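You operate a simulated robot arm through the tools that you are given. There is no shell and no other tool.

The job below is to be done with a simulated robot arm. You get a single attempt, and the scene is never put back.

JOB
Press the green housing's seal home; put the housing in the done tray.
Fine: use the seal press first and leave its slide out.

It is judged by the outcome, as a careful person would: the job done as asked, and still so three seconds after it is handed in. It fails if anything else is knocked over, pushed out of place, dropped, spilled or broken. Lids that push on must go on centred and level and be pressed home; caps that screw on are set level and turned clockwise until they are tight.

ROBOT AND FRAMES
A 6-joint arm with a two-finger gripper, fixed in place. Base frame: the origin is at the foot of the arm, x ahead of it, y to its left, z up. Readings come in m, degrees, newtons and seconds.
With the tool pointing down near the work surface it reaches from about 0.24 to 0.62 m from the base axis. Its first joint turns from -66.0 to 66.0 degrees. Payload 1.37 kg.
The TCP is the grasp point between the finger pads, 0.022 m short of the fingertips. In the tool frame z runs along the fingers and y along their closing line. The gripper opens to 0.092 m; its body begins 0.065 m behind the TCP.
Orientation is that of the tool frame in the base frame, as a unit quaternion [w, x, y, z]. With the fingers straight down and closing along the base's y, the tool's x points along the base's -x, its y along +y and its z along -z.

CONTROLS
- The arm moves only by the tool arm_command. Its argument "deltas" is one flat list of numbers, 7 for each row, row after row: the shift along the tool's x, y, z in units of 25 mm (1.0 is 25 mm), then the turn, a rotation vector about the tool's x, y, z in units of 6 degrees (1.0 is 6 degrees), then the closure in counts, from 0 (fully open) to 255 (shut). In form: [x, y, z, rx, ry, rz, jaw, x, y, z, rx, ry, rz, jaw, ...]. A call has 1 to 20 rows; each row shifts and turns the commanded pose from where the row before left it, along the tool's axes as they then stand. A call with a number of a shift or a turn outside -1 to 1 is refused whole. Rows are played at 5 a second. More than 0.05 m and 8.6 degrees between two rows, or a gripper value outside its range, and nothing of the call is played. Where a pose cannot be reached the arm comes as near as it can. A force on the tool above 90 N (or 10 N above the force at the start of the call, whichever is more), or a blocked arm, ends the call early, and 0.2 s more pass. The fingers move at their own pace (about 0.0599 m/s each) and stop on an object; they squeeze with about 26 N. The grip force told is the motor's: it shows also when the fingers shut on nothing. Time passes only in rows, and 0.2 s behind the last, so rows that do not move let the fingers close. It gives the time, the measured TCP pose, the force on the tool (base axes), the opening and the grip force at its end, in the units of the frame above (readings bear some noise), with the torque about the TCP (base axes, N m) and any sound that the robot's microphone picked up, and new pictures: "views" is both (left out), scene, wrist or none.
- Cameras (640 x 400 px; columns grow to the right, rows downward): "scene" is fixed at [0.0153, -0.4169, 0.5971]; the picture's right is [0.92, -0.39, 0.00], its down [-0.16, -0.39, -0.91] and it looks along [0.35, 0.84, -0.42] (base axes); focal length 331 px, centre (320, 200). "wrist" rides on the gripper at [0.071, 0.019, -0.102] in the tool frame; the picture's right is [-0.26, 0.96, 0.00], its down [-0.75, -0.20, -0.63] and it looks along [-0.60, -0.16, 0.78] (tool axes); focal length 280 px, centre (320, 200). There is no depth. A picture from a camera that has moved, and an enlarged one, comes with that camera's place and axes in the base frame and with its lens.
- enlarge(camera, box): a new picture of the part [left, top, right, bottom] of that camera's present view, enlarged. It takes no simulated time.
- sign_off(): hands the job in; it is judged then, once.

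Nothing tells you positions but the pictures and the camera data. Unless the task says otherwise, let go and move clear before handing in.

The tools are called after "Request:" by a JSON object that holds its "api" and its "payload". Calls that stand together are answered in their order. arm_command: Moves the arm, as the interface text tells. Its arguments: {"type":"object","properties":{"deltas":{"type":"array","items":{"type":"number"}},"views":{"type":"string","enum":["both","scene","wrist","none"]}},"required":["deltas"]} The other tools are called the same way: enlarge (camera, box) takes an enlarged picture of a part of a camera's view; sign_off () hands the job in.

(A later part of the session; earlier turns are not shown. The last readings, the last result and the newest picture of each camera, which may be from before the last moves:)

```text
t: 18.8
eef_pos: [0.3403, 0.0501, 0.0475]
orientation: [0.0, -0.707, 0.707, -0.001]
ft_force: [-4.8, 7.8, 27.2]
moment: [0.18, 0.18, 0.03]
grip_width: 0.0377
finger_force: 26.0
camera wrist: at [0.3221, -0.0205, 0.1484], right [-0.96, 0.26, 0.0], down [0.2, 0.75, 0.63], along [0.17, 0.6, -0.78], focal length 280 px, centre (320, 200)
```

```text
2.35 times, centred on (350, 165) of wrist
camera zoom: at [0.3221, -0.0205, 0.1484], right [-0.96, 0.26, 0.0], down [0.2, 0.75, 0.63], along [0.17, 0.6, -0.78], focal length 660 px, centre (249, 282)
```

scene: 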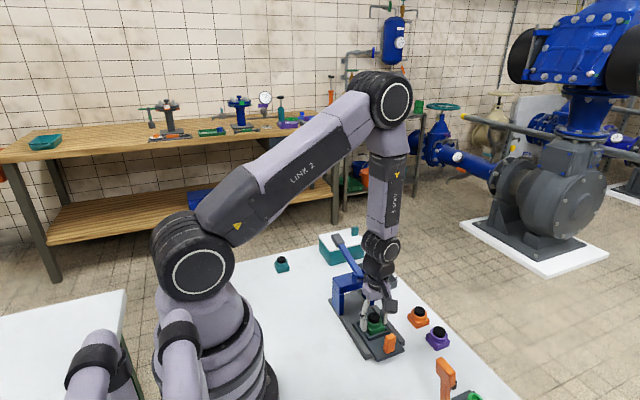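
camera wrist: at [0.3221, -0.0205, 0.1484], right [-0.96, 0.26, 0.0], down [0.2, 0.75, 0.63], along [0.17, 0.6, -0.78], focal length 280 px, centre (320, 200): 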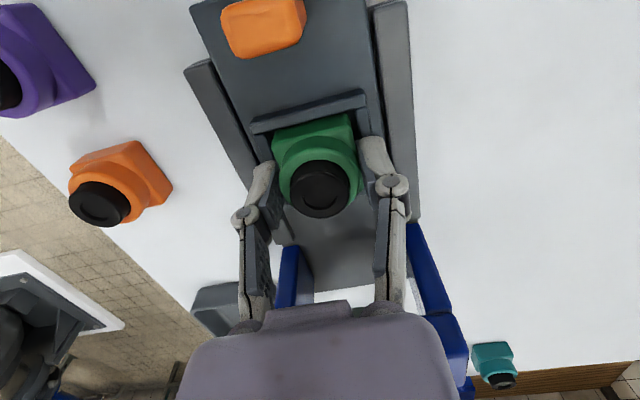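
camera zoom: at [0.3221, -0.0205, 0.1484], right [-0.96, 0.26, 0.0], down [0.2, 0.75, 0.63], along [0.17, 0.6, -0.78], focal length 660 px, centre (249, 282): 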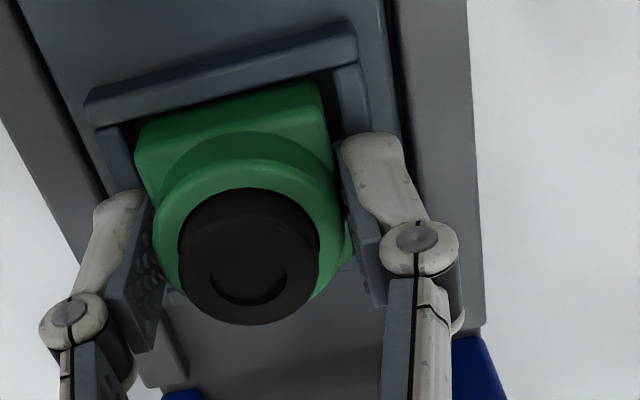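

The base is inside the rim (lower part hidden by the front wall, dark gap visible). I'll relieve the load slightly and open the fingers.

Request:
{"api": "arm_command", "payload": {"deltas": [0, 0, -0.06, 0, 0, 0, 255, 0, 0, 0, 0, 0, 0, 230, 0, 0, 0, 0, 0, 0, 130, 0, 0, 0, 0, 0, 0, 95, 0, 0, 0, 0, 0, 0, 95], "views": "both"}}

Request:
{"api": "enlarge", "payload": {"camera": "scene", "box": [360, 300, 400, 335]}}

Request:
{"api": "enlarge", "payload": {"camera": "wrist", "box": [230, 70, 410, 220]}}

```text
t: 20.0
eef_pos: [0.3401, 0.0501, 0.0487]
orientation: [0.0, 0.707, -0.707, 0.0]
ft_force: [0.1, -0.1, -0.6]
moment: [0.02, 0.02, 0.0]
grip_width: 0.0577
finger_force: 0.1
camera wrist: at [0.3224, -0.0203, 0.1501], right [-0.96, 0.26, 0.0], down [0.2, 0.75, 0.62], along [0.16, 0.6, -0.78], focal length 280 px, centre (320, 200)
```

scene: 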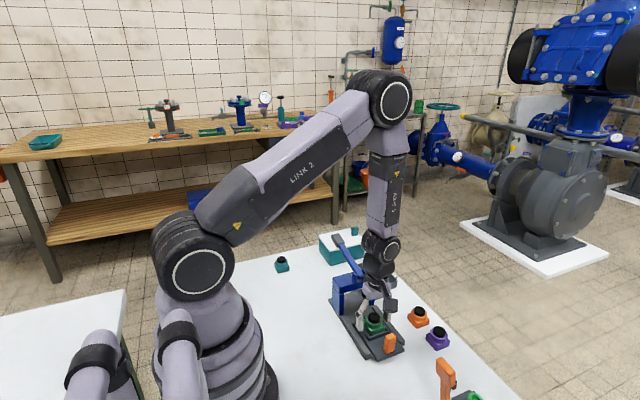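
wrist: 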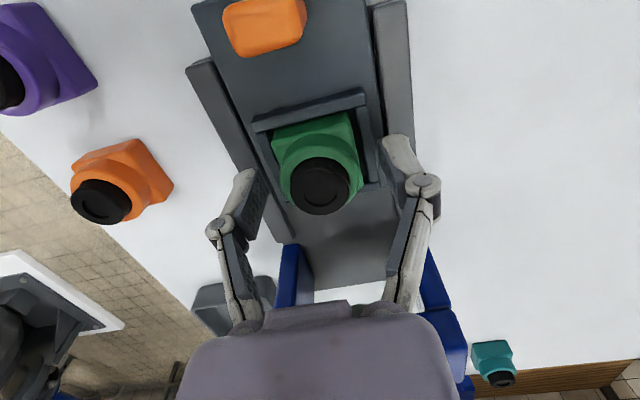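

```text
11.43 times, centred on (380, 318) of scene
camera zoom: at [0.0153, -0.4169, 0.5971], right [0.92, -0.39, 0.0], down [-0.16, -0.39, -0.91], along [0.35, 0.84, -0.42], focal length 3779 px, centre (-366, -1143)
```

zoom: 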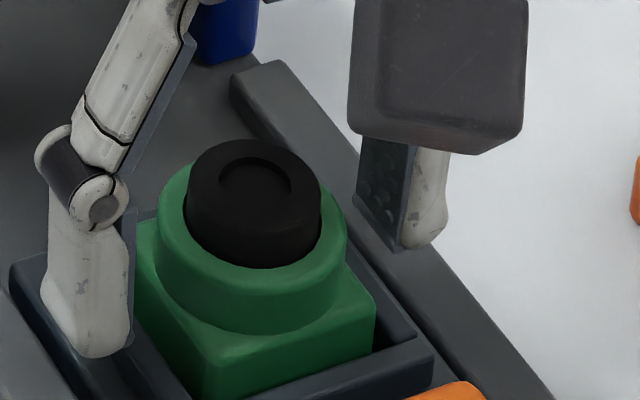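

```text
2.67 times, centred on (320, 145) of wrist
camera zoom: at [0.3224, -0.0203, 0.1501], right [-0.96, 0.26, 0.0], down [0.2, 0.75, 0.62], along [0.16, 0.6, -0.78], focal length 748 px, centre (320, 347)
```

zoom: 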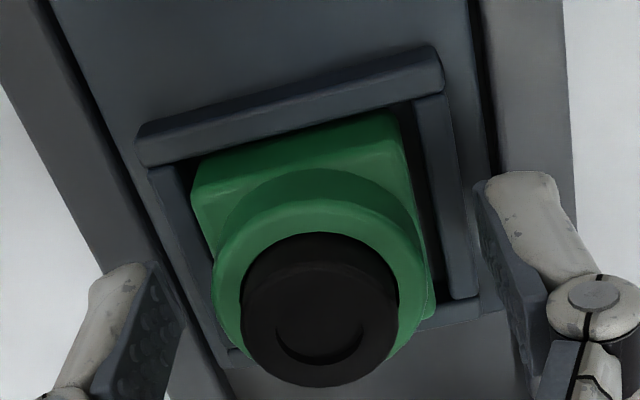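

Housing sits level in the nest and the fingers are clear. Next I'll lift away and move over the orange handle to push the slide in.

Request:
{"api": "arm_command", "payload": {"deltas": [0, 0, -0.8, 0, 0, 0, 95, 0, 0, -0.8, 0, 0, 0, 95, 0, 0, -0.8, 0, 0, 0, 95, 0.8, 0, -0.4, 0, 0, 0, 95, 0.8, 0, -0.4, 0, 0, 0, 95, 0.84, -0.08, 0, 0, 0, 0, 95, 0, 0, 0, 0, 0, 0, 95], "views": "both"}}

Request:
{"api": "enlarge", "payload": {"camera": "wrist", "box": [250, 40, 390, 160]}}

Request:
{"api": "enlarge", "payload": {"camera": "scene", "box": [330, 290, 410, 360]}}

```text
t: 21.6
eef_pos: [0.3422, -0.0098, 0.128]
orientation: [0.001, -0.707, 0.708, 0.0]
ft_force: [0.8, 1.0, -1.8]
moment: [0.03, 0.0, 0.0]
grip_width: 0.0578
finger_force: 0.1
camera wrist: at [0.3239, -0.0807, 0.2293], right [-0.96, 0.26, 0.0], down [0.2, 0.75, 0.62], along [0.16, 0.6, -0.78], focal length 280 px, centre (320, 200)
```

scene: 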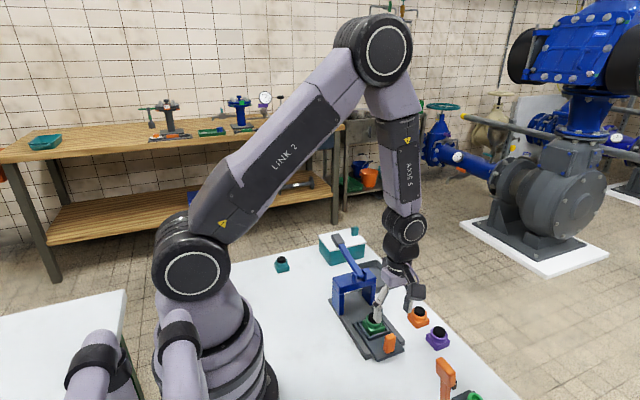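
wrist: 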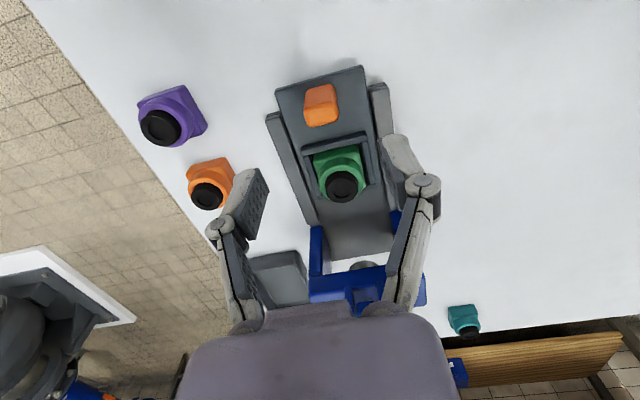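

```text
3.33 times, centred on (320, 100) of wrist
camera zoom: at [0.3239, -0.0807, 0.2293], right [-0.96, 0.26, 0.0], down [0.2, 0.75, 0.62], along [0.16, 0.6, -0.78], focal length 935 px, centre (320, 533)
```

zoom: 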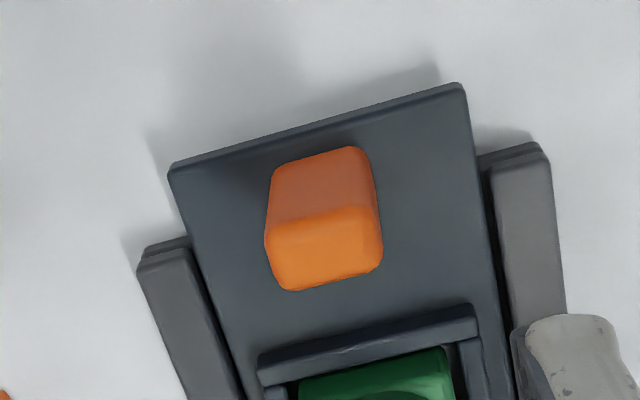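

```text
5.71 times, centred on (370, 325) of scene
camera zoom: at [0.0153, -0.4169, 0.5971], right [0.92, -0.39, 0.0], down [-0.16, -0.39, -0.91], along [0.35, 0.84, -0.42], focal length 1889 px, centre (34, -514)
```

zoom: 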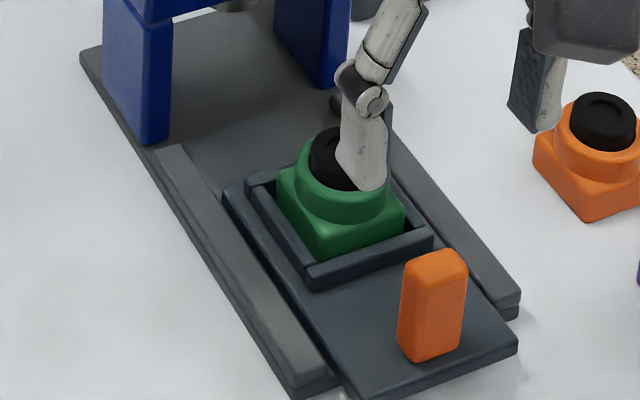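

Handle centre is about (0.341, -0.012), top z≈0.052, plate top ≈0.017. I'll descend so the fingertips straddle the handle's upper part and grip it.

Request:
{"api": "arm_command", "payload": {"deltas": [0.06, 0.05, 0.75, 0, 0, 0, 95, 0, 0, 0.75, 0, 0, 0, 95, 0, 0, 0.75, 0, 0, 0, 95, 0, 0, 0.7, 0, 0, 0, 95, 0, 0, 0, 0, 0, 0, 95, 0, 0, 0, 0, 0, 0, 150, 0, 0, 0, 0, 0, 0, 200, 0, 0, 0, 0, 0, 0, 255, 0, 0, 0, 0, 0, 0, 255], "views": "both"}}

Request:
{"api": "enlarge", "payload": {"camera": "scene", "box": [330, 270, 420, 360]}}

```text
t: 23.6
eef_pos: [0.3409, -0.0123, 0.0549]
orientation: [0.001, 0.708, -0.706, -0.002]
ft_force: [-7.0, 0.0, 1.9]
moment: [0.0, 0.14, -0.01]
grip_width: 0.0218
finger_force: 28.1
camera wrist: at [0.3223, -0.0831, 0.1559], right [-0.96, 0.26, 0.0], down [0.21, 0.75, 0.62], along [0.16, 0.6, -0.78], focal length 280 px, centre (320, 200)
```

scene: 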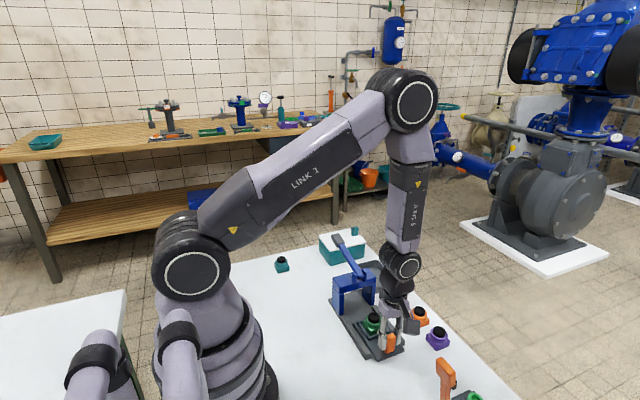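
wrist: 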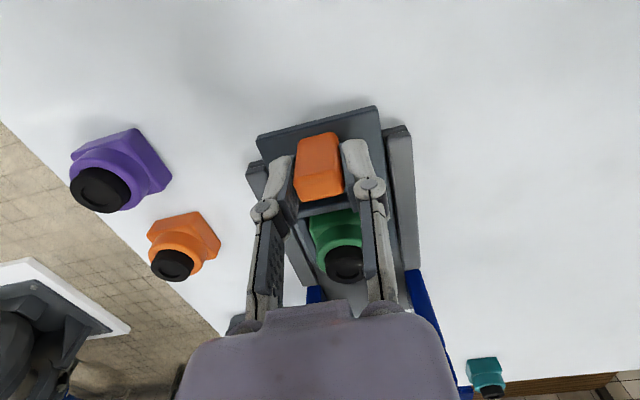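

```text
4.44 times, centred on (375, 315) of scene
camera zoom: at [0.0153, -0.4169, 0.5971], right [0.92, -0.39, 0.0], down [-0.16, -0.39, -0.91], along [0.35, 0.84, -0.42], focal length 1470 px, centre (76, -311)
```

zoom: 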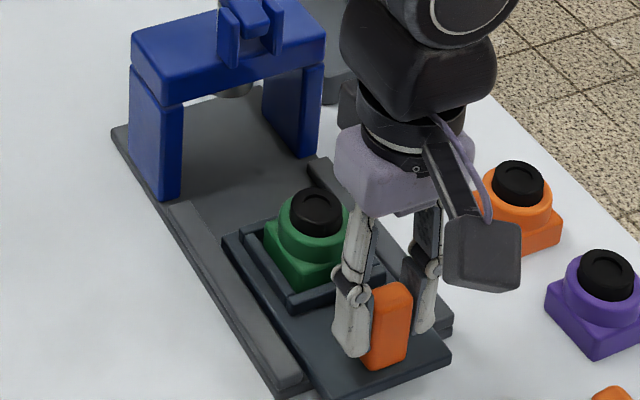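

The handle is gripped (21.8 mm). I'll push the slide toward +y, first most of the way, watching force.

Request:
{"api": "arm_command", "payload": {"deltas": [-0.2, 0.03, 0, 0, 0, 0, 255, -0.3, 0, 0, 0, 0, 0, 255, -0.3, 0, 0, 0, 0, 0, 255, -0.3, 0, 0, 0, 0, 0, 255, -0.3, 0, 0, 0, 0, 0, 255, 0, 0, 0, 0, 0, 0, 255], "views": "both"}}

Request:
{"api": "enlarge", "payload": {"camera": "scene", "box": [330, 250, 420, 350]}}

```text
t: 25.0
eef_pos: [0.3398, 0.0235, 0.0545]
orientation: [0.001, 0.707, -0.707, 0.0]
ft_force: [-9.7, 0.8, 5.1]
moment: [-0.02, 0.19, -0.06]
grip_width: 0.0219
finger_force: 28.1
camera wrist: at [0.3221, -0.0479, 0.1558], right [-0.96, 0.26, 0.0], down [0.21, 0.75, 0.62], along [0.16, 0.6, -0.78], focal length 280 px, centre (320, 200)
```

scene: 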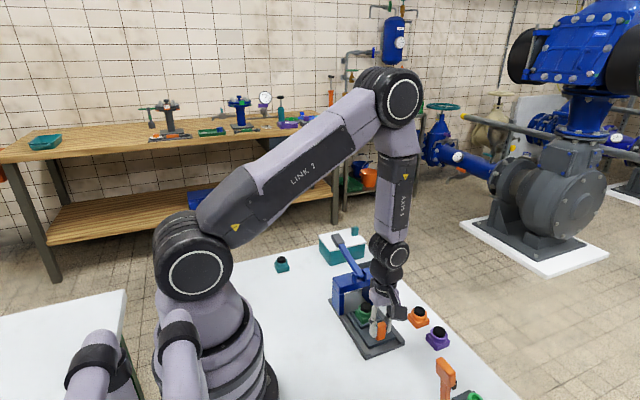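
wrist: 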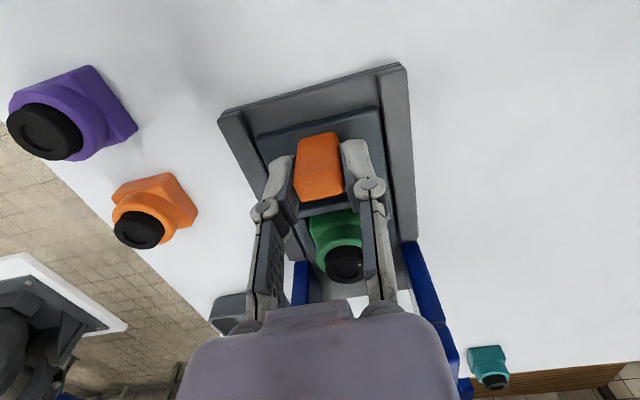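

```text
4.00 times, centred on (375, 300) of scene
camera zoom: at [0.0153, -0.4169, 0.5971], right [0.92, -0.39, 0.0], down [-0.16, -0.39, -0.91], along [0.35, 0.84, -0.42], focal length 1322 px, centre (100, -200)
```

zoom: 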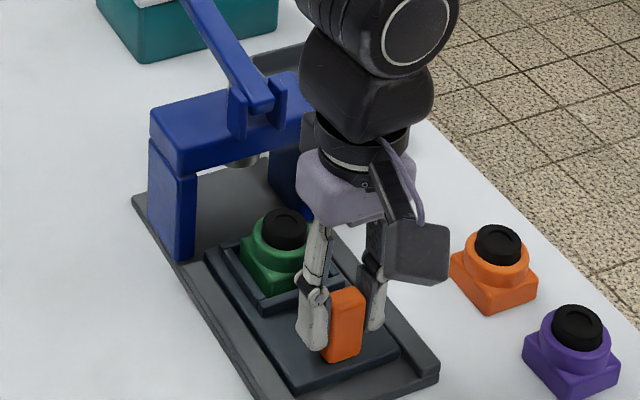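

The slide moves smoothly with a little lateral load. I'll continue inward with a small lateral correction.

Request:
{"api": "arm_command", "payload": {"deltas": [-0.3, 0.03, 0, 0, 0, 0, 255, -0.3, 0, 0, 0, 0, 0, 255, -0.3, 0, 0, 0, 0, 0, 255, -0.3, 0, 0, 0, 0, 0, 255, 0, 0, 0, 0, 0, 0, 255], "views": "both"}}

Request:
{"api": "enlarge", "payload": {"camera": "scene", "box": [330, 250, 420, 350]}}

```text
t: 26.2
eef_pos: [0.3404, 0.0535, 0.054]
orientation: [-0.001, 0.707, -0.707, 0.0]
ft_force: [-2.1, 0.1, 0.6]
moment: [-0.04, 0.06, 0.04]
grip_width: 0.0218
finger_force: 28.2
camera wrist: at [0.3218, -0.0175, 0.1557], right [-0.96, 0.26, 0.0], down [0.2, 0.75, 0.63], along [0.17, 0.6, -0.78], focal length 280 px, centre (320, 200)
```

scene: 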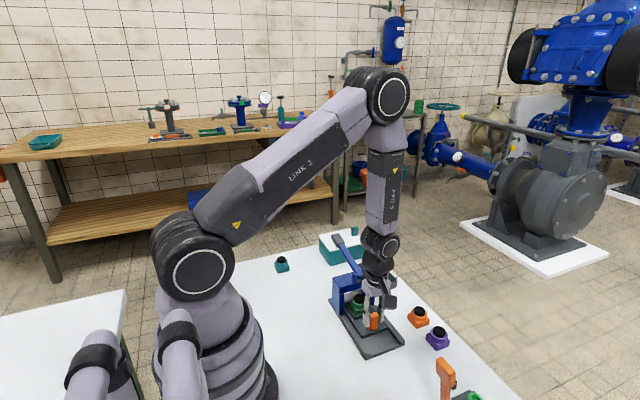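
wrist: 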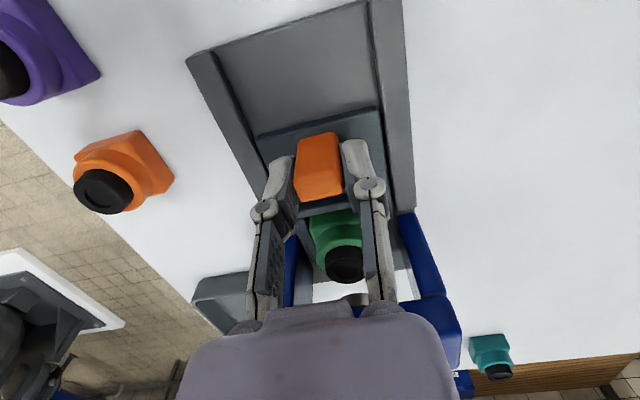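

```text
4.00 times, centred on (375, 300) of scene
camera zoom: at [0.0153, -0.4169, 0.5971], right [0.92, -0.39, 0.0], down [-0.16, -0.39, -0.91], along [0.35, 0.84, -0.42], focal length 1322 px, centre (100, -200)
```

zoom: 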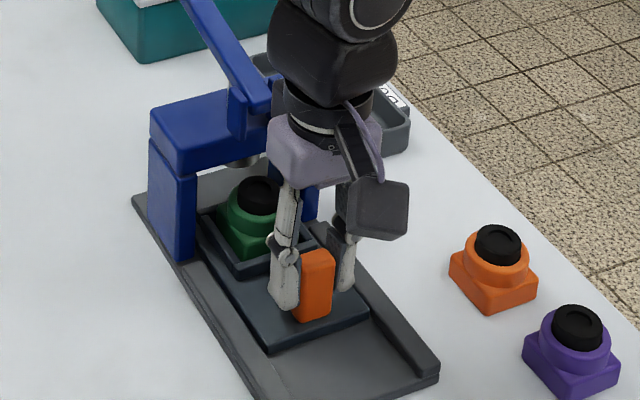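

65 mm in, all clear. I'll continue gently to find the inner stop.

Request:
{"api": "arm_command", "payload": {"deltas": [-0.2, 0, 0, 0, 0, 0, 255, -0.2, 0, 0, 0, 0, 0, 255, -0.2, 0, 0, 0, 0, 0, 255, -0.2, 0, 0, 0, 0, 0, 255, 0, 0, 0, 0, 0, 0, 255], "views": "both"}}

Request:
{"api": "enlarge", "payload": {"camera": "scene", "box": [330, 250, 420, 350]}}

```text
t: 27.4
eef_pos: [0.3387, 0.0731, 0.0548]
orientation: [-0.001, 0.707, -0.707, 0.0]
ft_force: [4.5, -0.3, -1.7]
moment: [-0.12, -0.05, -0.01]
grip_width: 0.0219
finger_force: 28.2
camera wrist: at [0.3217, 0.0023, 0.1557], right [-0.96, 0.26, 0.0], down [0.2, 0.75, 0.63], along [0.17, 0.6, -0.78], focal length 280 px, centre (320, 200)
```

scene: 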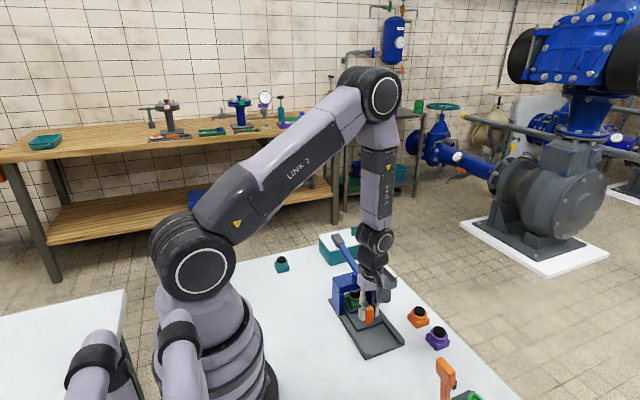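
wrist: 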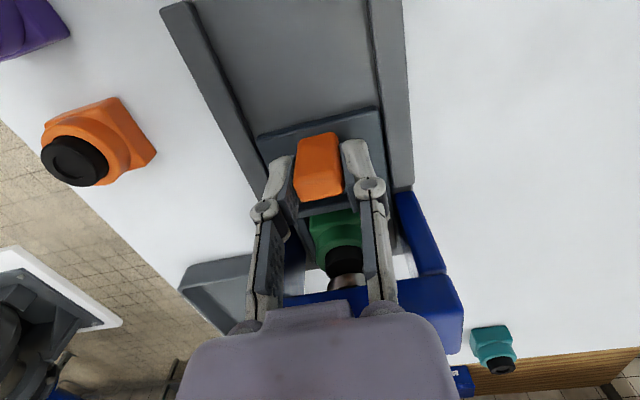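

```text
4.00 times, centred on (375, 300) of scene
camera zoom: at [0.0153, -0.4169, 0.5971], right [0.92, -0.39, 0.0], down [-0.16, -0.39, -0.91], along [0.35, 0.84, -0.42], focal length 1322 px, centre (100, -200)
```

zoom: 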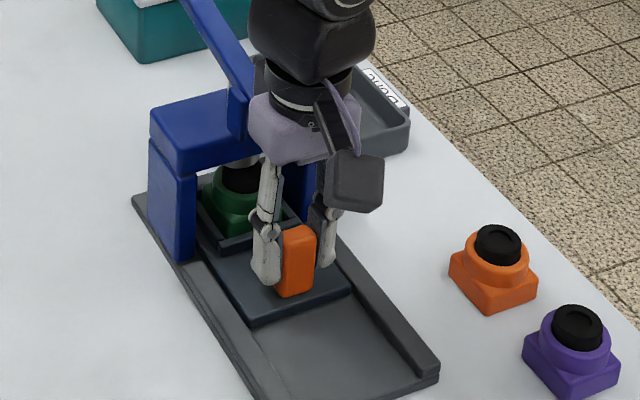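

Still free. I'll continue in 3 mm steps to reach the stop.

Request:
{"api": "arm_command", "payload": {"deltas": [-0.12, 0, 0, 0, 0, 0, 255, -0.12, 0, 0, 0, 0, 0, 255, 0, 0, 0, 0, 0, 0, 255], "views": "none"}}

```text
t: 28.2
eef_pos: [0.3404, 0.0773, 0.0559]
orientation: [0.0, -0.707, 0.707, 0.0]
ft_force: [5.4, -0.4, 9.0]
moment: [0.01, -0.13, -0.04]
grip_width: 0.0217
finger_force: 28.3
```

Request:
{"api": "arm_command", "payload": {"deltas": [-0.1, 0, 0, 0, 0, 0, 255, 0, 0, 0, 0, 0, 0, 255], "views": "both"}}

Request:
{"api": "enlarge", "payload": {"camera": "scene", "box": [335, 260, 395, 330]}}

Request:
{"api": "enlarge", "payload": {"camera": "wrist", "box": [240, 180, 420, 320]}}

```text
t: 28.8
eef_pos: [0.3401, 0.0825, 0.056]
orientation: [0.0, 0.707, -0.707, 0.0]
ft_force: [7.8, 0.2, 6.0]
moment: [-0.09, -0.16, 0.0]
grip_width: 0.0222
finger_force: 27.8
camera wrist: at [0.3218, 0.0106, 0.1557], right [-0.96, 0.26, 0.0], down [0.2, 0.75, 0.63], along [0.16, 0.6, -0.78], focal length 280 px, centre (320, 200)
```

scene: 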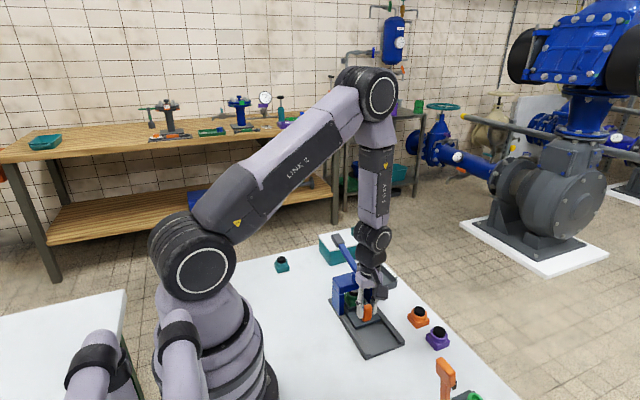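
wrist: 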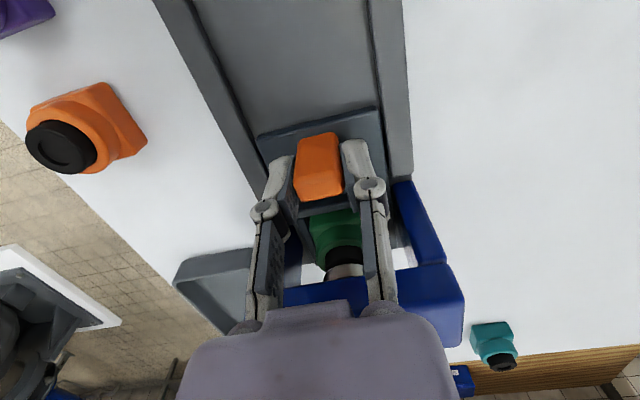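

```text
5.71 times, centred on (365, 295) of scene
camera zoom: at [0.0152, -0.4169, 0.5971], right [0.92, -0.39, 0.0], down [-0.16, -0.39, -0.91], along [0.35, 0.84, -0.42], focal length 1889 px, centre (63, -343)
```

zoom: 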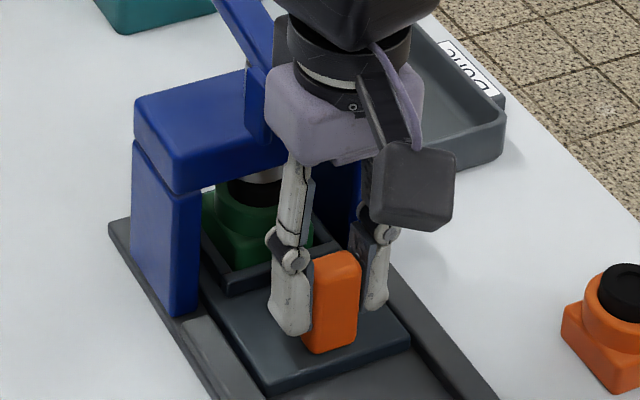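

```text
2.86 times, centred on (330, 250) of wrist
camera zoom: at [0.3218, 0.0106, 0.1557], right [-0.96, 0.26, 0.0], down [0.2, 0.75, 0.63], along [0.16, 0.6, -0.78], focal length 801 px, centre (291, 57)
```

zoom: 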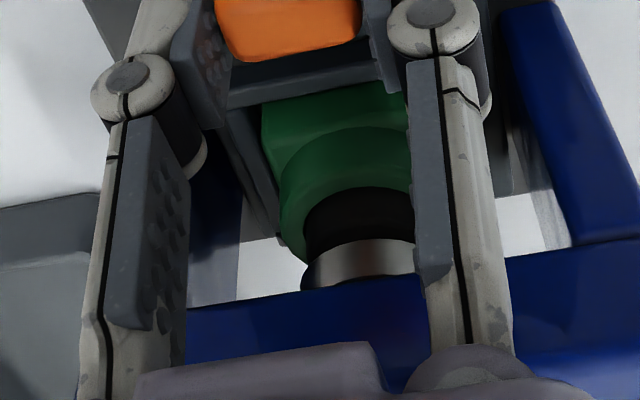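

The seal is nearly under the ram. I'll nudge further to feel for the stop.

Request:
{"api": "arm_command", "payload": {"deltas": [-0.08, 0, 0, 0, 0, 0, 255, 0, 0, 0, 0, 0, 0, 255], "views": "none"}}

Request:
{"api": "arm_command", "payload": {"deltas": [-0.08, 0, 0, 0, 0, 0, 255, 0, 0, 0, 0, 0, 0, 255], "views": "none"}}

```text
t: 29.4
eef_pos: [0.3399, 0.0827, 0.0554]
orientation: [0.0, -0.706, 0.708, -0.001]
ft_force: [12.4, -10.5, 0.6]
moment: [-0.18, -0.24, 0.16]
grip_width: 0.0215
finger_force: 28.1
```

```text
t: 30.0
eef_pos: [0.34, 0.0846, 0.0554]
orientation: [0.0, -0.707, 0.708, 0.0]
ft_force: [19.6, -26.6, -5.5]
moment: [-0.5, -0.36, 0.05]
grip_width: 0.0218
finger_force: 27.7
```

The stop is felt (fy ≈ -27 N at y≈0.083). I'll relax the commanded pose to remove the load, then open the fingers.

Request:
{"api": "arm_command", "payload": {"deltas": [0.08, -0.05, 0, 0, 0, 0, 255, 0, 0, 0, 0, 0, 0, 255], "views": "none"}}

```text
t: 30.6
eef_pos: [0.3392, 0.0838, 0.0555]
orientation: [0.001, 0.708, -0.707, -0.001]
ft_force: [7.9, 2.3, -0.8]
moment: [0.26, -0.22, 0.17]
grip_width: 0.0216
finger_force: 28.2
```

Request:
{"api": "arm_command", "payload": {"deltas": [0, 0, 0, 0, 0, 0, 150, 0, 0, 0, 0, 0, 0, 130, 0, 0, 0, 0, 0, 0, 130], "views": "both"}}

Request:
{"api": "enlarge", "payload": {"camera": "scene", "box": [335, 260, 395, 330]}}

Request:
{"api": "enlarge", "payload": {"camera": "wrist", "box": [240, 180, 420, 320]}}

```text
t: 31.4
eef_pos: [0.3414, 0.0833, 0.0544]
orientation: [-0.001, -0.707, 0.707, 0.0]
ft_force: [1.2, -0.1, 0.2]
moment: [-0.02, 0.01, 0.01]
grip_width: 0.0452
finger_force: 0.1
camera wrist: at [0.3223, 0.0119, 0.156], right [-0.96, 0.26, 0.0], down [0.21, 0.75, 0.62], along [0.16, 0.6, -0.78], focal length 280 px, centre (320, 200)
```

scene: 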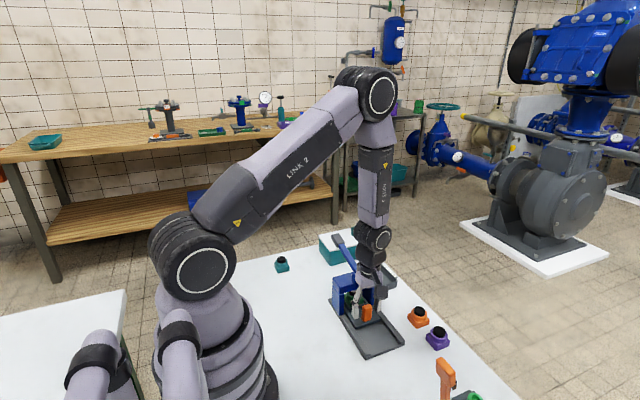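
wrist: 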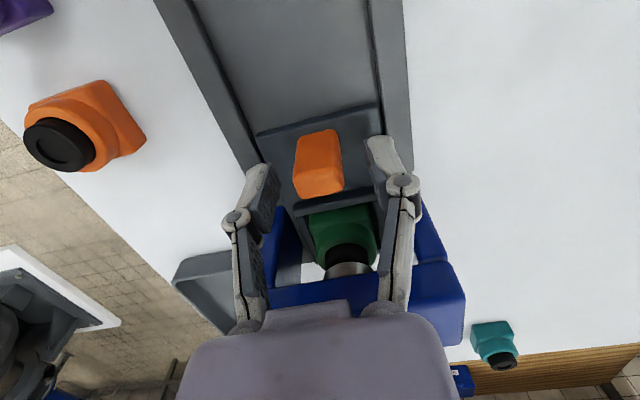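

```text
5.71 times, centred on (365, 295) of scene
camera zoom: at [0.0153, -0.4169, 0.5971], right [0.92, -0.39, 0.0], down [-0.16, -0.39, -0.91], along [0.35, 0.84, -0.42], focal length 1889 px, centre (63, -343)
```

zoom: 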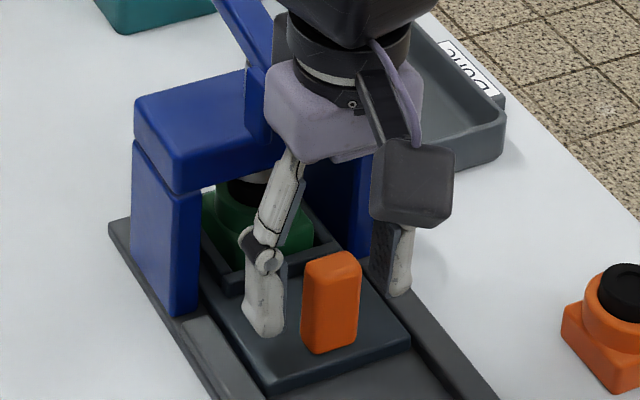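

```text
2.86 times, centred on (330, 250) of wrist
camera zoom: at [0.3223, 0.0119, 0.156], right [-0.96, 0.26, 0.0], down [0.21, 0.75, 0.62], along [0.16, 0.6, -0.78], focal length 801 px, centre (291, 57)
```

zoom: 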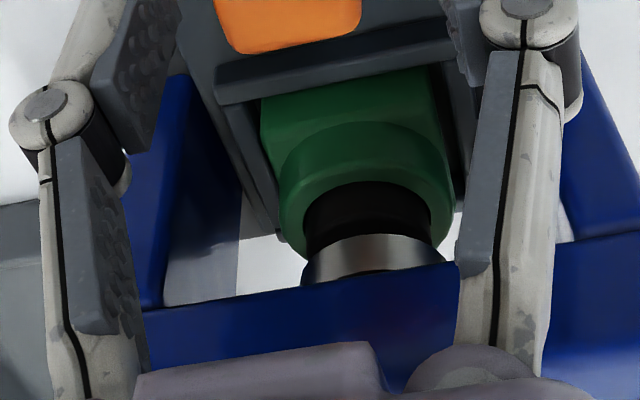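

The slide is home and the ram sits centred over the seal. I'll rise clear, close the fingers, and move to above the lever grip to look at it.

Request:
{"api": "arm_command", "payload": {"deltas": [0, 0, -0.8, 0, 0, 0, 130, 0, 0, -1, 0, 0, 0, 130, 0, 0, -1, 0, 0, 0, 130, 0, 0, -1, 0, 0, 0, 130, 0, 0, -1, 0, 0, 0, 130, 0, 0, -1, 0, 0, 0, 130, 0, 0, -1, 0, 0, 0, 130, 0, 0, -1, 0, 0, 0, 255, -1, 0, 0, 0, 0, 0, 255, -1, 0, 0, 0, 0, 0, 255, -1, 0, 0, 0, 0, 0, 255, -1, 0, 0, 0, 0, 0, 255, -1, 0, 0, 0, 0, 0, 255, -1, 0, 0, 0, 0, 0, 255, 0, 0, 0, 0, 0, 0, 255], "views": "both"}}

Request:
{"api": "enlarge", "payload": {"camera": "wrist", "box": [230, 20, 430, 150]}}

Request:
{"api": "enlarge", "payload": {"camera": "scene", "box": [310, 220, 410, 320]}}

```text
t: 34.6
eef_pos: [0.3415, 0.2333, 0.2489]
orientation: [0.0, 0.707, -0.707, 0.0]
ft_force: [0.2, -0.5, 0.1]
moment: [0.01, 0.02, 0.01]
grip_width: 0.0
finger_force: 26.1
camera wrist: at [0.3224, 0.1635, 0.3499], right [-0.96, 0.26, 0.0], down [0.21, 0.75, 0.62], along [0.16, 0.6, -0.78], focal length 280 px, centre (320, 200)
```

scene: 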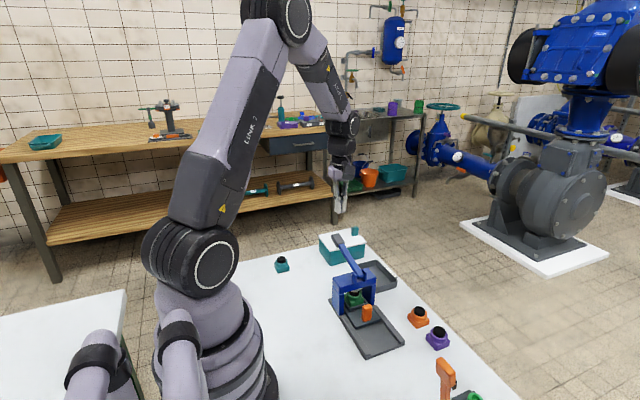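
wrist: 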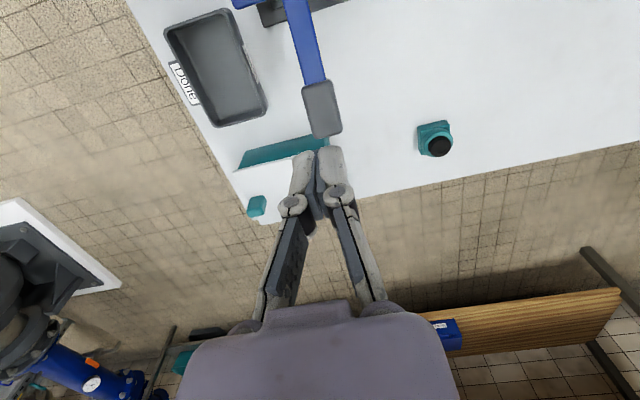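

```text
3.08 times, centred on (330, 85) of wrist
camera zoom: at [0.3224, 0.1635, 0.3499], right [-0.96, 0.26, 0.0], down [0.21, 0.75, 0.62], along [0.16, 0.6, -0.78], focal length 863 px, centre (289, 554)
```

zoom: 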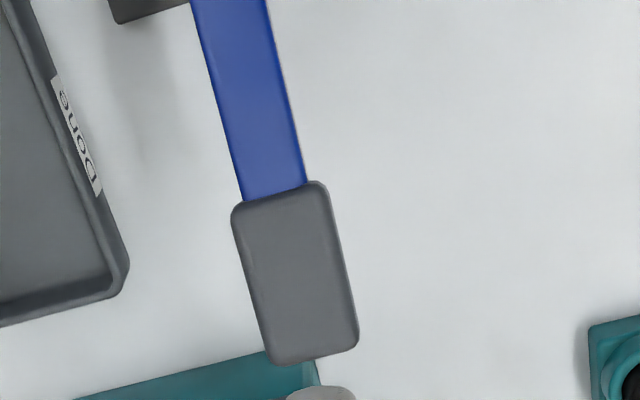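

```text
4.00 times, centred on (360, 270) of scene
camera zoom: at [0.0153, -0.4169, 0.5971], right [0.92, -0.39, 0.0], down [-0.16, -0.39, -0.91], along [0.35, 0.84, -0.42], focal length 1322 px, centre (160, -80)
```

zoom: 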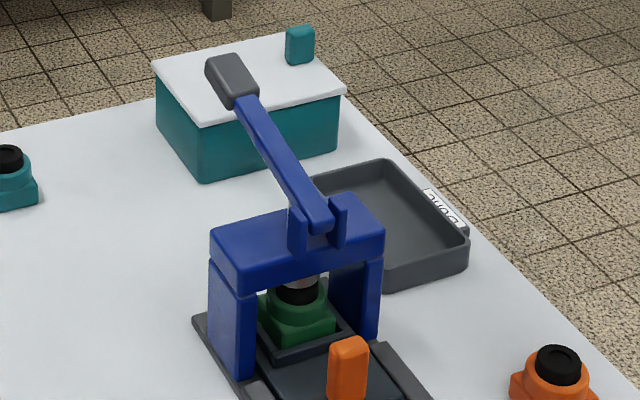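

The lever grip's centre is about (0.340, 0.237), top ≈0.15. I'll descend with closed fingers until just above it.

Request:
{"api": "arm_command", "payload": {"deltas": [-0.08, 0.04, 0.8, 0, 0, 0, 255, 0, 0, 0.8, 0, 0, 0, 255, 0, 0, 0.8, 0, 0, 0, 255, 0, 0, 0.3, 0, 0, 0, 255, 0, 0, 0, 0, 0, 0, 255], "views": "both"}}

Request:
{"api": "enlarge", "payload": {"camera": "scene", "box": [310, 200, 390, 290]}}

Request:
{"api": "enlarge", "payload": {"camera": "wrist", "box": [250, 60, 390, 200]}}

```text
t: 35.8
eef_pos: [0.3399, 0.2362, 0.1815]
orientation: [0.0, 0.707, -0.707, 0.0]
ft_force: [0.5, -0.6, -0.5]
moment: [-0.01, 0.0, -0.02]
grip_width: 0.0
finger_force: 25.9
camera wrist: at [0.3218, 0.1649, 0.2829], right [-0.96, 0.26, 0.0], down [0.2, 0.75, 0.63], along [0.16, 0.6, -0.78], focal length 280 px, centre (320, 200)
```

scene: 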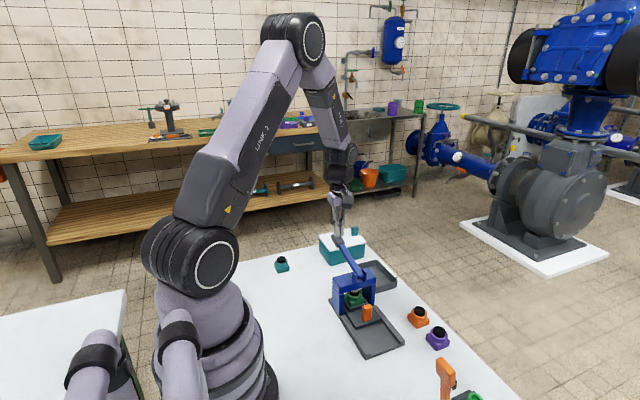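
wrist: 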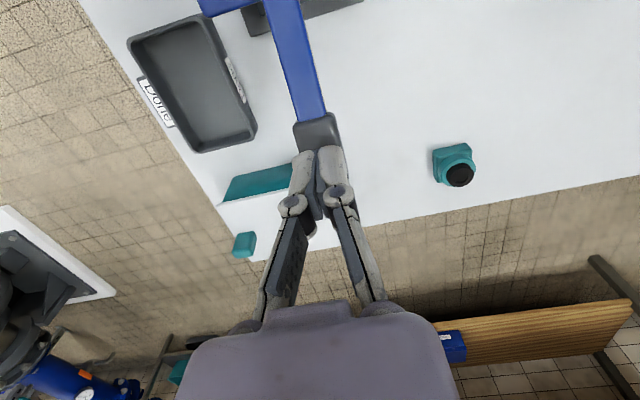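

```text
4.44 times, centred on (350, 245) of scene
camera zoom: at [0.0153, -0.4169, 0.5971], right [0.92, -0.39, 0.0], down [-0.16, -0.39, -0.91], along [0.35, 0.84, -0.42], focal length 1470 px, centre (187, 0)
```

zoom: 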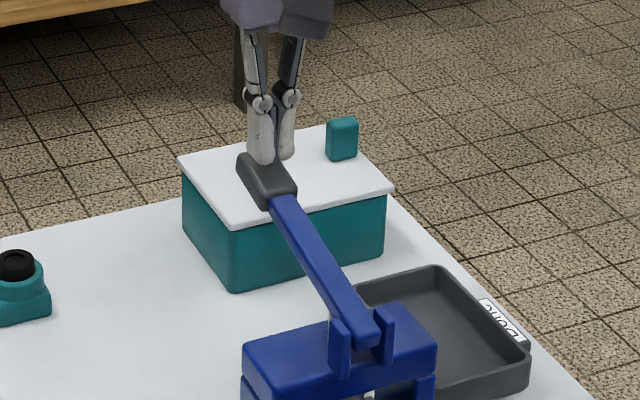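

```text
2.86 times, centred on (320, 130) of wrist
camera zoom: at [0.3218, 0.1649, 0.2829], right [-0.96, 0.26, 0.0], down [0.2, 0.75, 0.63], along [0.16, 0.6, -0.78], focal length 801 px, centre (320, 400)
```

zoom: 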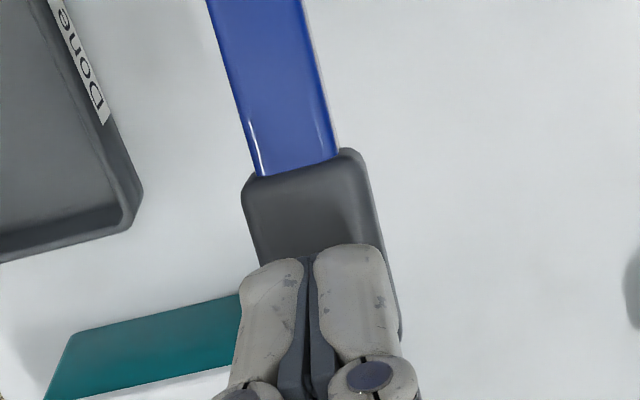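

Fingers are right over the grip and the box is well clear. Pushing down in small steps now.

Request:
{"api": "arm_command", "payload": {"deltas": [0, 0, 0.15, 0, 0, 0, 255, 0, 0, 0.15, 0, 0, 0, 255, 0, 0, 0.15, 0, 0, 0, 255, 0, 0, 0.15, 0, 0, 0, 255, 0, 0, 0, 0, 0, 0, 255], "views": "none"}}

```text
t: 37.0
eef_pos: [0.3409, 0.2353, 0.1667]
orientation: [0.0, -0.707, 0.707, 0.0]
ft_force: [0.5, 0.3, 1.3]
moment: [0.0, -0.03, -0.02]
grip_width: 0.006
finger_force: 27.7
```

Request:
{"api": "arm_command", "payload": {"deltas": [0, 0, 0, 0, 0, 0, 255], "views": "both"}}

Request:
{"api": "enlarge", "payload": {"camera": "scene", "box": [310, 200, 390, 290]}}

Request:
{"api": "enlarge", "payload": {"camera": "wrist", "box": [250, 100, 390, 240]}}

```text
t: 37.4
eef_pos: [0.3395, 0.2364, 0.1659]
orientation: [0.0, 0.707, -0.707, 0.0]
ft_force: [-0.3, -0.4, 1.6]
moment: [0.02, -0.06, -0.02]
grip_width: 0.006
finger_force: 28.0
camera wrist: at [0.3219, 0.1656, 0.2676], right [-0.96, 0.26, 0.0], down [0.2, 0.75, 0.62], along [0.16, 0.6, -0.78], focal length 280 px, centre (320, 200)
```

scene: 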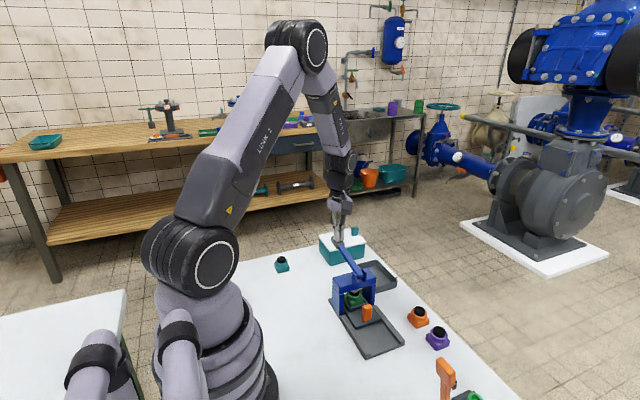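
wrist: 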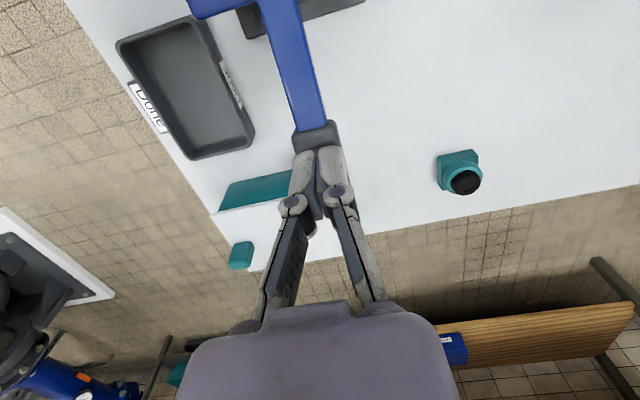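

```text
4.44 times, centred on (350, 245) of scene
camera zoom: at [0.0153, -0.4169, 0.5971], right [0.92, -0.39, 0.0], down [-0.16, -0.39, -0.91], along [0.35, 0.84, -0.42], focal length 1470 px, centre (187, 0)
```

zoom: 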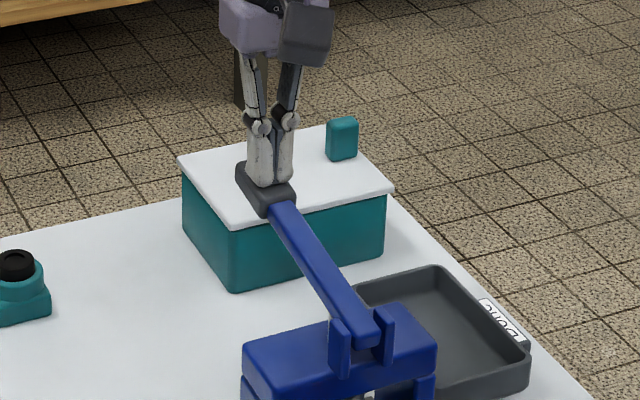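

```text
2.86 times, centred on (320, 170) of wrist
camera zoom: at [0.3219, 0.1656, 0.2676], right [-0.96, 0.26, 0.0], down [0.2, 0.75, 0.62], along [0.16, 0.6, -0.78], focal length 801 px, centre (320, 286)
```

zoom: 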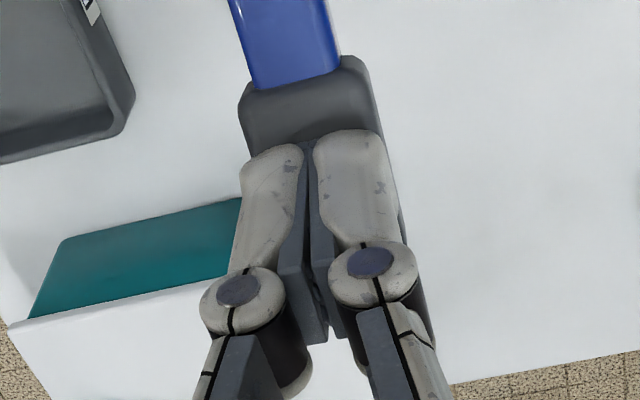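

The lever is starting to move at low force. I'll keep pushing down in controlled steps.

Request:
{"api": "arm_command", "payload": {"deltas": [0, 0, 0.15, 0, 0, 0, 255, 0, 0, 0.15, 0, 0, 0, 255, 0, 0, 0.15, 0, 0, 0, 255, 0, 0, 0.15, 0, 0, 0, 255, 0, 0, 0, 0, 0, 0, 255], "views": "scene"}}

Request:
{"api": "enlarge", "payload": {"camera": "scene", "box": [310, 200, 400, 310]}}

```text
t: 38.6
eef_pos: [0.3405, 0.2363, 0.1519]
orientation: [-0.001, -0.707, 0.707, 0.0]
ft_force: [-1.4, -0.1, 1.6]
moment: [0.02, 0.02, 0.01]
grip_width: 0.006
finger_force: 28.2
```

scene: 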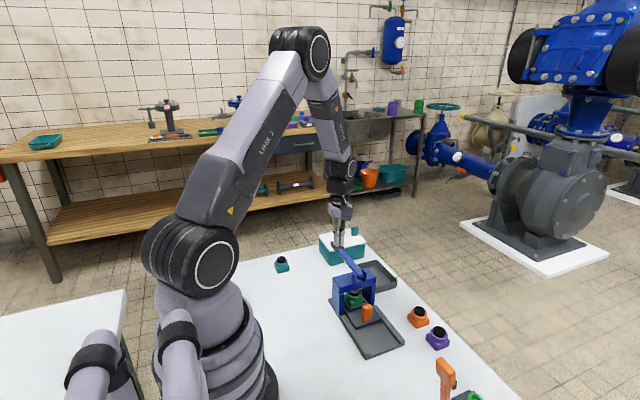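

```text
3.64 times, centred on (355, 255) of scene
camera zoom: at [0.0153, -0.4169, 0.5971], right [0.92, -0.39, 0.0], down [-0.16, -0.39, -0.91], along [0.35, 0.84, -0.42], focal length 1202 px, centre (193, 0)
```

zoom: 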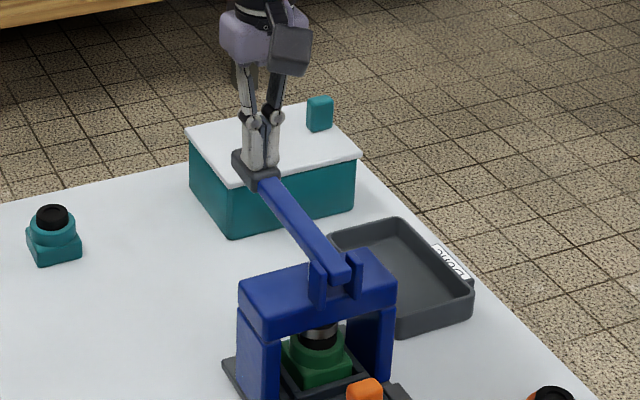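

Request:
{"api": "arm_command", "payload": {"deltas": [0, 0, 0.15, 0, 0, 0, 255, 0, 0, 0.15, 0, 0, 0, 255, 0, 0, 0.15, 0, 0, 0, 255, 0, 0, 0, 0, 0, 0, 255], "views": "none"}}

Request:
{"api": "arm_command", "payload": {"deltas": [0, 0, 0.15, 0, 0, 0, 255, 0, 0, 0.15, 0, 0, 0, 255, 0, 0, 0, 0, 0, 0, 255], "views": "scene"}}

Request:
{"api": "enlarge", "payload": {"camera": "scene", "box": [310, 200, 400, 310]}}

```text
t: 39.6
eef_pos: [0.3398, 0.236, 0.1405]
orientation: [0.0, -0.707, 0.707, 0.0]
ft_force: [1.4, 2.0, 2.1]
moment: [0.01, -0.02, 0.0]
grip_width: 0.0058
finger_force: 28.0
```

```text
t: 40.4
eef_pos: [0.3414, 0.2358, 0.1325]
orientation: [0.0, 0.707, -0.707, 0.0]
ft_force: [-0.9, -0.2, 2.6]
moment: [-0.04, 0.04, 0.01]
grip_width: 0.0061
finger_force: 27.9
```

scene: 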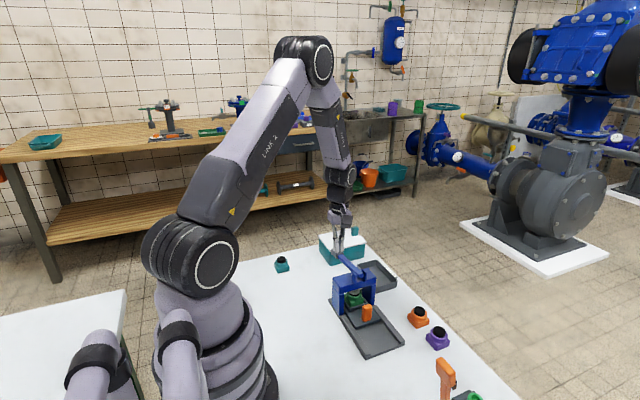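

```text
3.64 times, centred on (355, 255) of scene
camera zoom: at [0.0153, -0.4169, 0.5971], right [0.92, -0.39, 0.0], down [-0.16, -0.39, -0.91], along [0.35, 0.84, -0.42], focal length 1202 px, centre (193, 0)
```

zoom: 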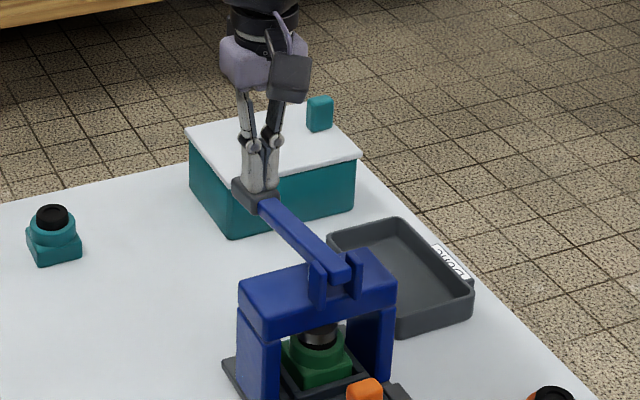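

Request:
{"api": "arm_command", "payload": {"deltas": [0, 0, 0.15, 0, 0, 0, 255, 0, 0, 0.15, 0, 0, 0, 255, 0, 0, 0, 0, 0, 0, 255], "views": "none"}}

Request:
{"api": "arm_command", "payload": {"deltas": [0, 0, 0.1, 0, 0, 0, 255, 0, 0, 0.1, 0, 0, 0, 255, 0, 0, 0, 0, 0, 0, 255], "views": "scene"}}

Request:
{"api": "enlarge", "payload": {"camera": "scene", "box": [310, 200, 400, 310]}}

```text
t: 41.2
eef_pos: [0.3397, 0.2365, 0.1248]
orientation: [0.0, -0.706, 0.708, 0.0]
ft_force: [1.1, -0.5, 2.5]
moment: [0.0, -0.05, 0.0]
grip_width: 0.006
finger_force: 27.7
```

```text
t: 42.0
eef_pos: [0.3387, 0.2351, 0.1199]
orientation: [0.0, -0.707, 0.707, 0.001]
ft_force: [1.7, 1.6, 1.8]
moment: [-0.01, -0.03, 0.05]
grip_width: 0.0059
finger_force: 27.5
```

scene: 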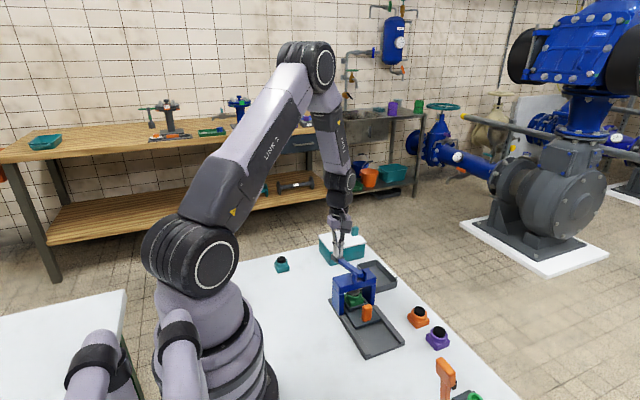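

```text
3.64 times, centred on (355, 255) of scene
camera zoom: at [0.0153, -0.4169, 0.5971], right [0.92, -0.39, 0.0], down [-0.16, -0.39, -0.91], along [0.35, 0.84, -0.42], focal length 1202 px, centre (193, 0)
```

zoom: 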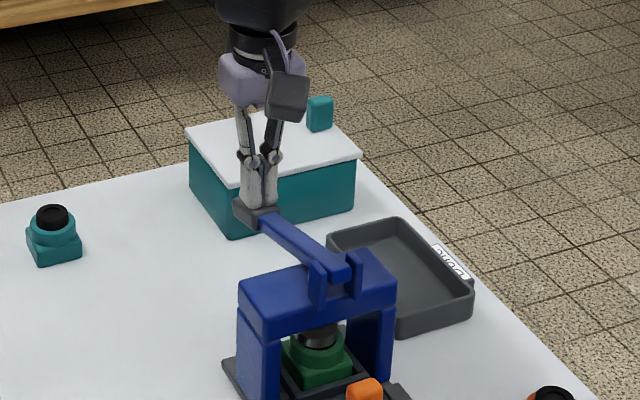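

Request:
{"api": "enlarge", "payload": {"camera": "scene", "box": [335, 275, 380, 310]}}

Request:
{"api": "arm_command", "payload": {"deltas": [0, 0, 0.1, 0, 0, 0, 255, 0, 0, 0.1, 0, 0, 0, 255, 0, 0, 0, 0, 0, 0, 255], "views": "none"}}

Request:
{"api": "enlarge", "payload": {"camera": "scene", "box": [335, 275, 380, 310]}}

```text
11.43 times, centred on (358, 292) of scene
camera zoom: at [0.0153, -0.4169, 0.5971], right [0.92, -0.39, 0.0], down [-0.16, -0.39, -0.91], along [0.35, 0.84, -0.42], focal length 3779 px, centre (-109, -857)
```

zoom: 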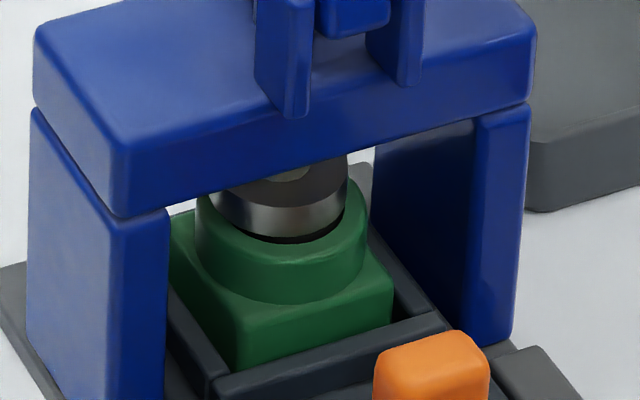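

```text
t: 42.8
eef_pos: [0.3391, 0.2362, 0.1157]
orientation: [-0.001, 0.707, -0.707, 0.0]
ft_force: [-1.0, -0.1, 2.8]
moment: [-0.06, 0.01, 0.01]
grip_width: 0.006
finger_force: 27.8
```

```text
11.43 times, centred on (358, 292) of scene
camera zoom: at [0.0153, -0.4169, 0.5971], right [0.92, -0.39, 0.0], down [-0.16, -0.39, -0.91], along [0.35, 0.84, -0.42], focal length 3779 px, centre (-109, -857)
```

zoom: 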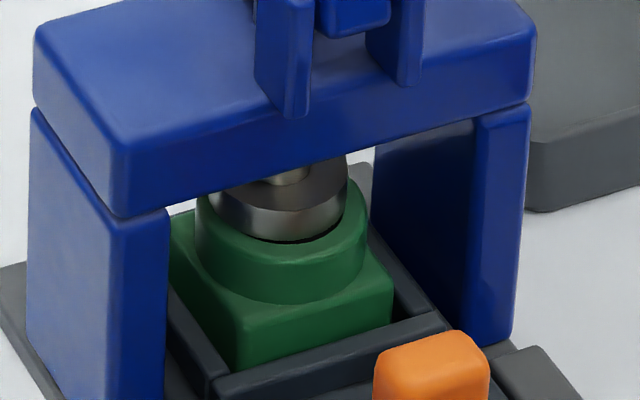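

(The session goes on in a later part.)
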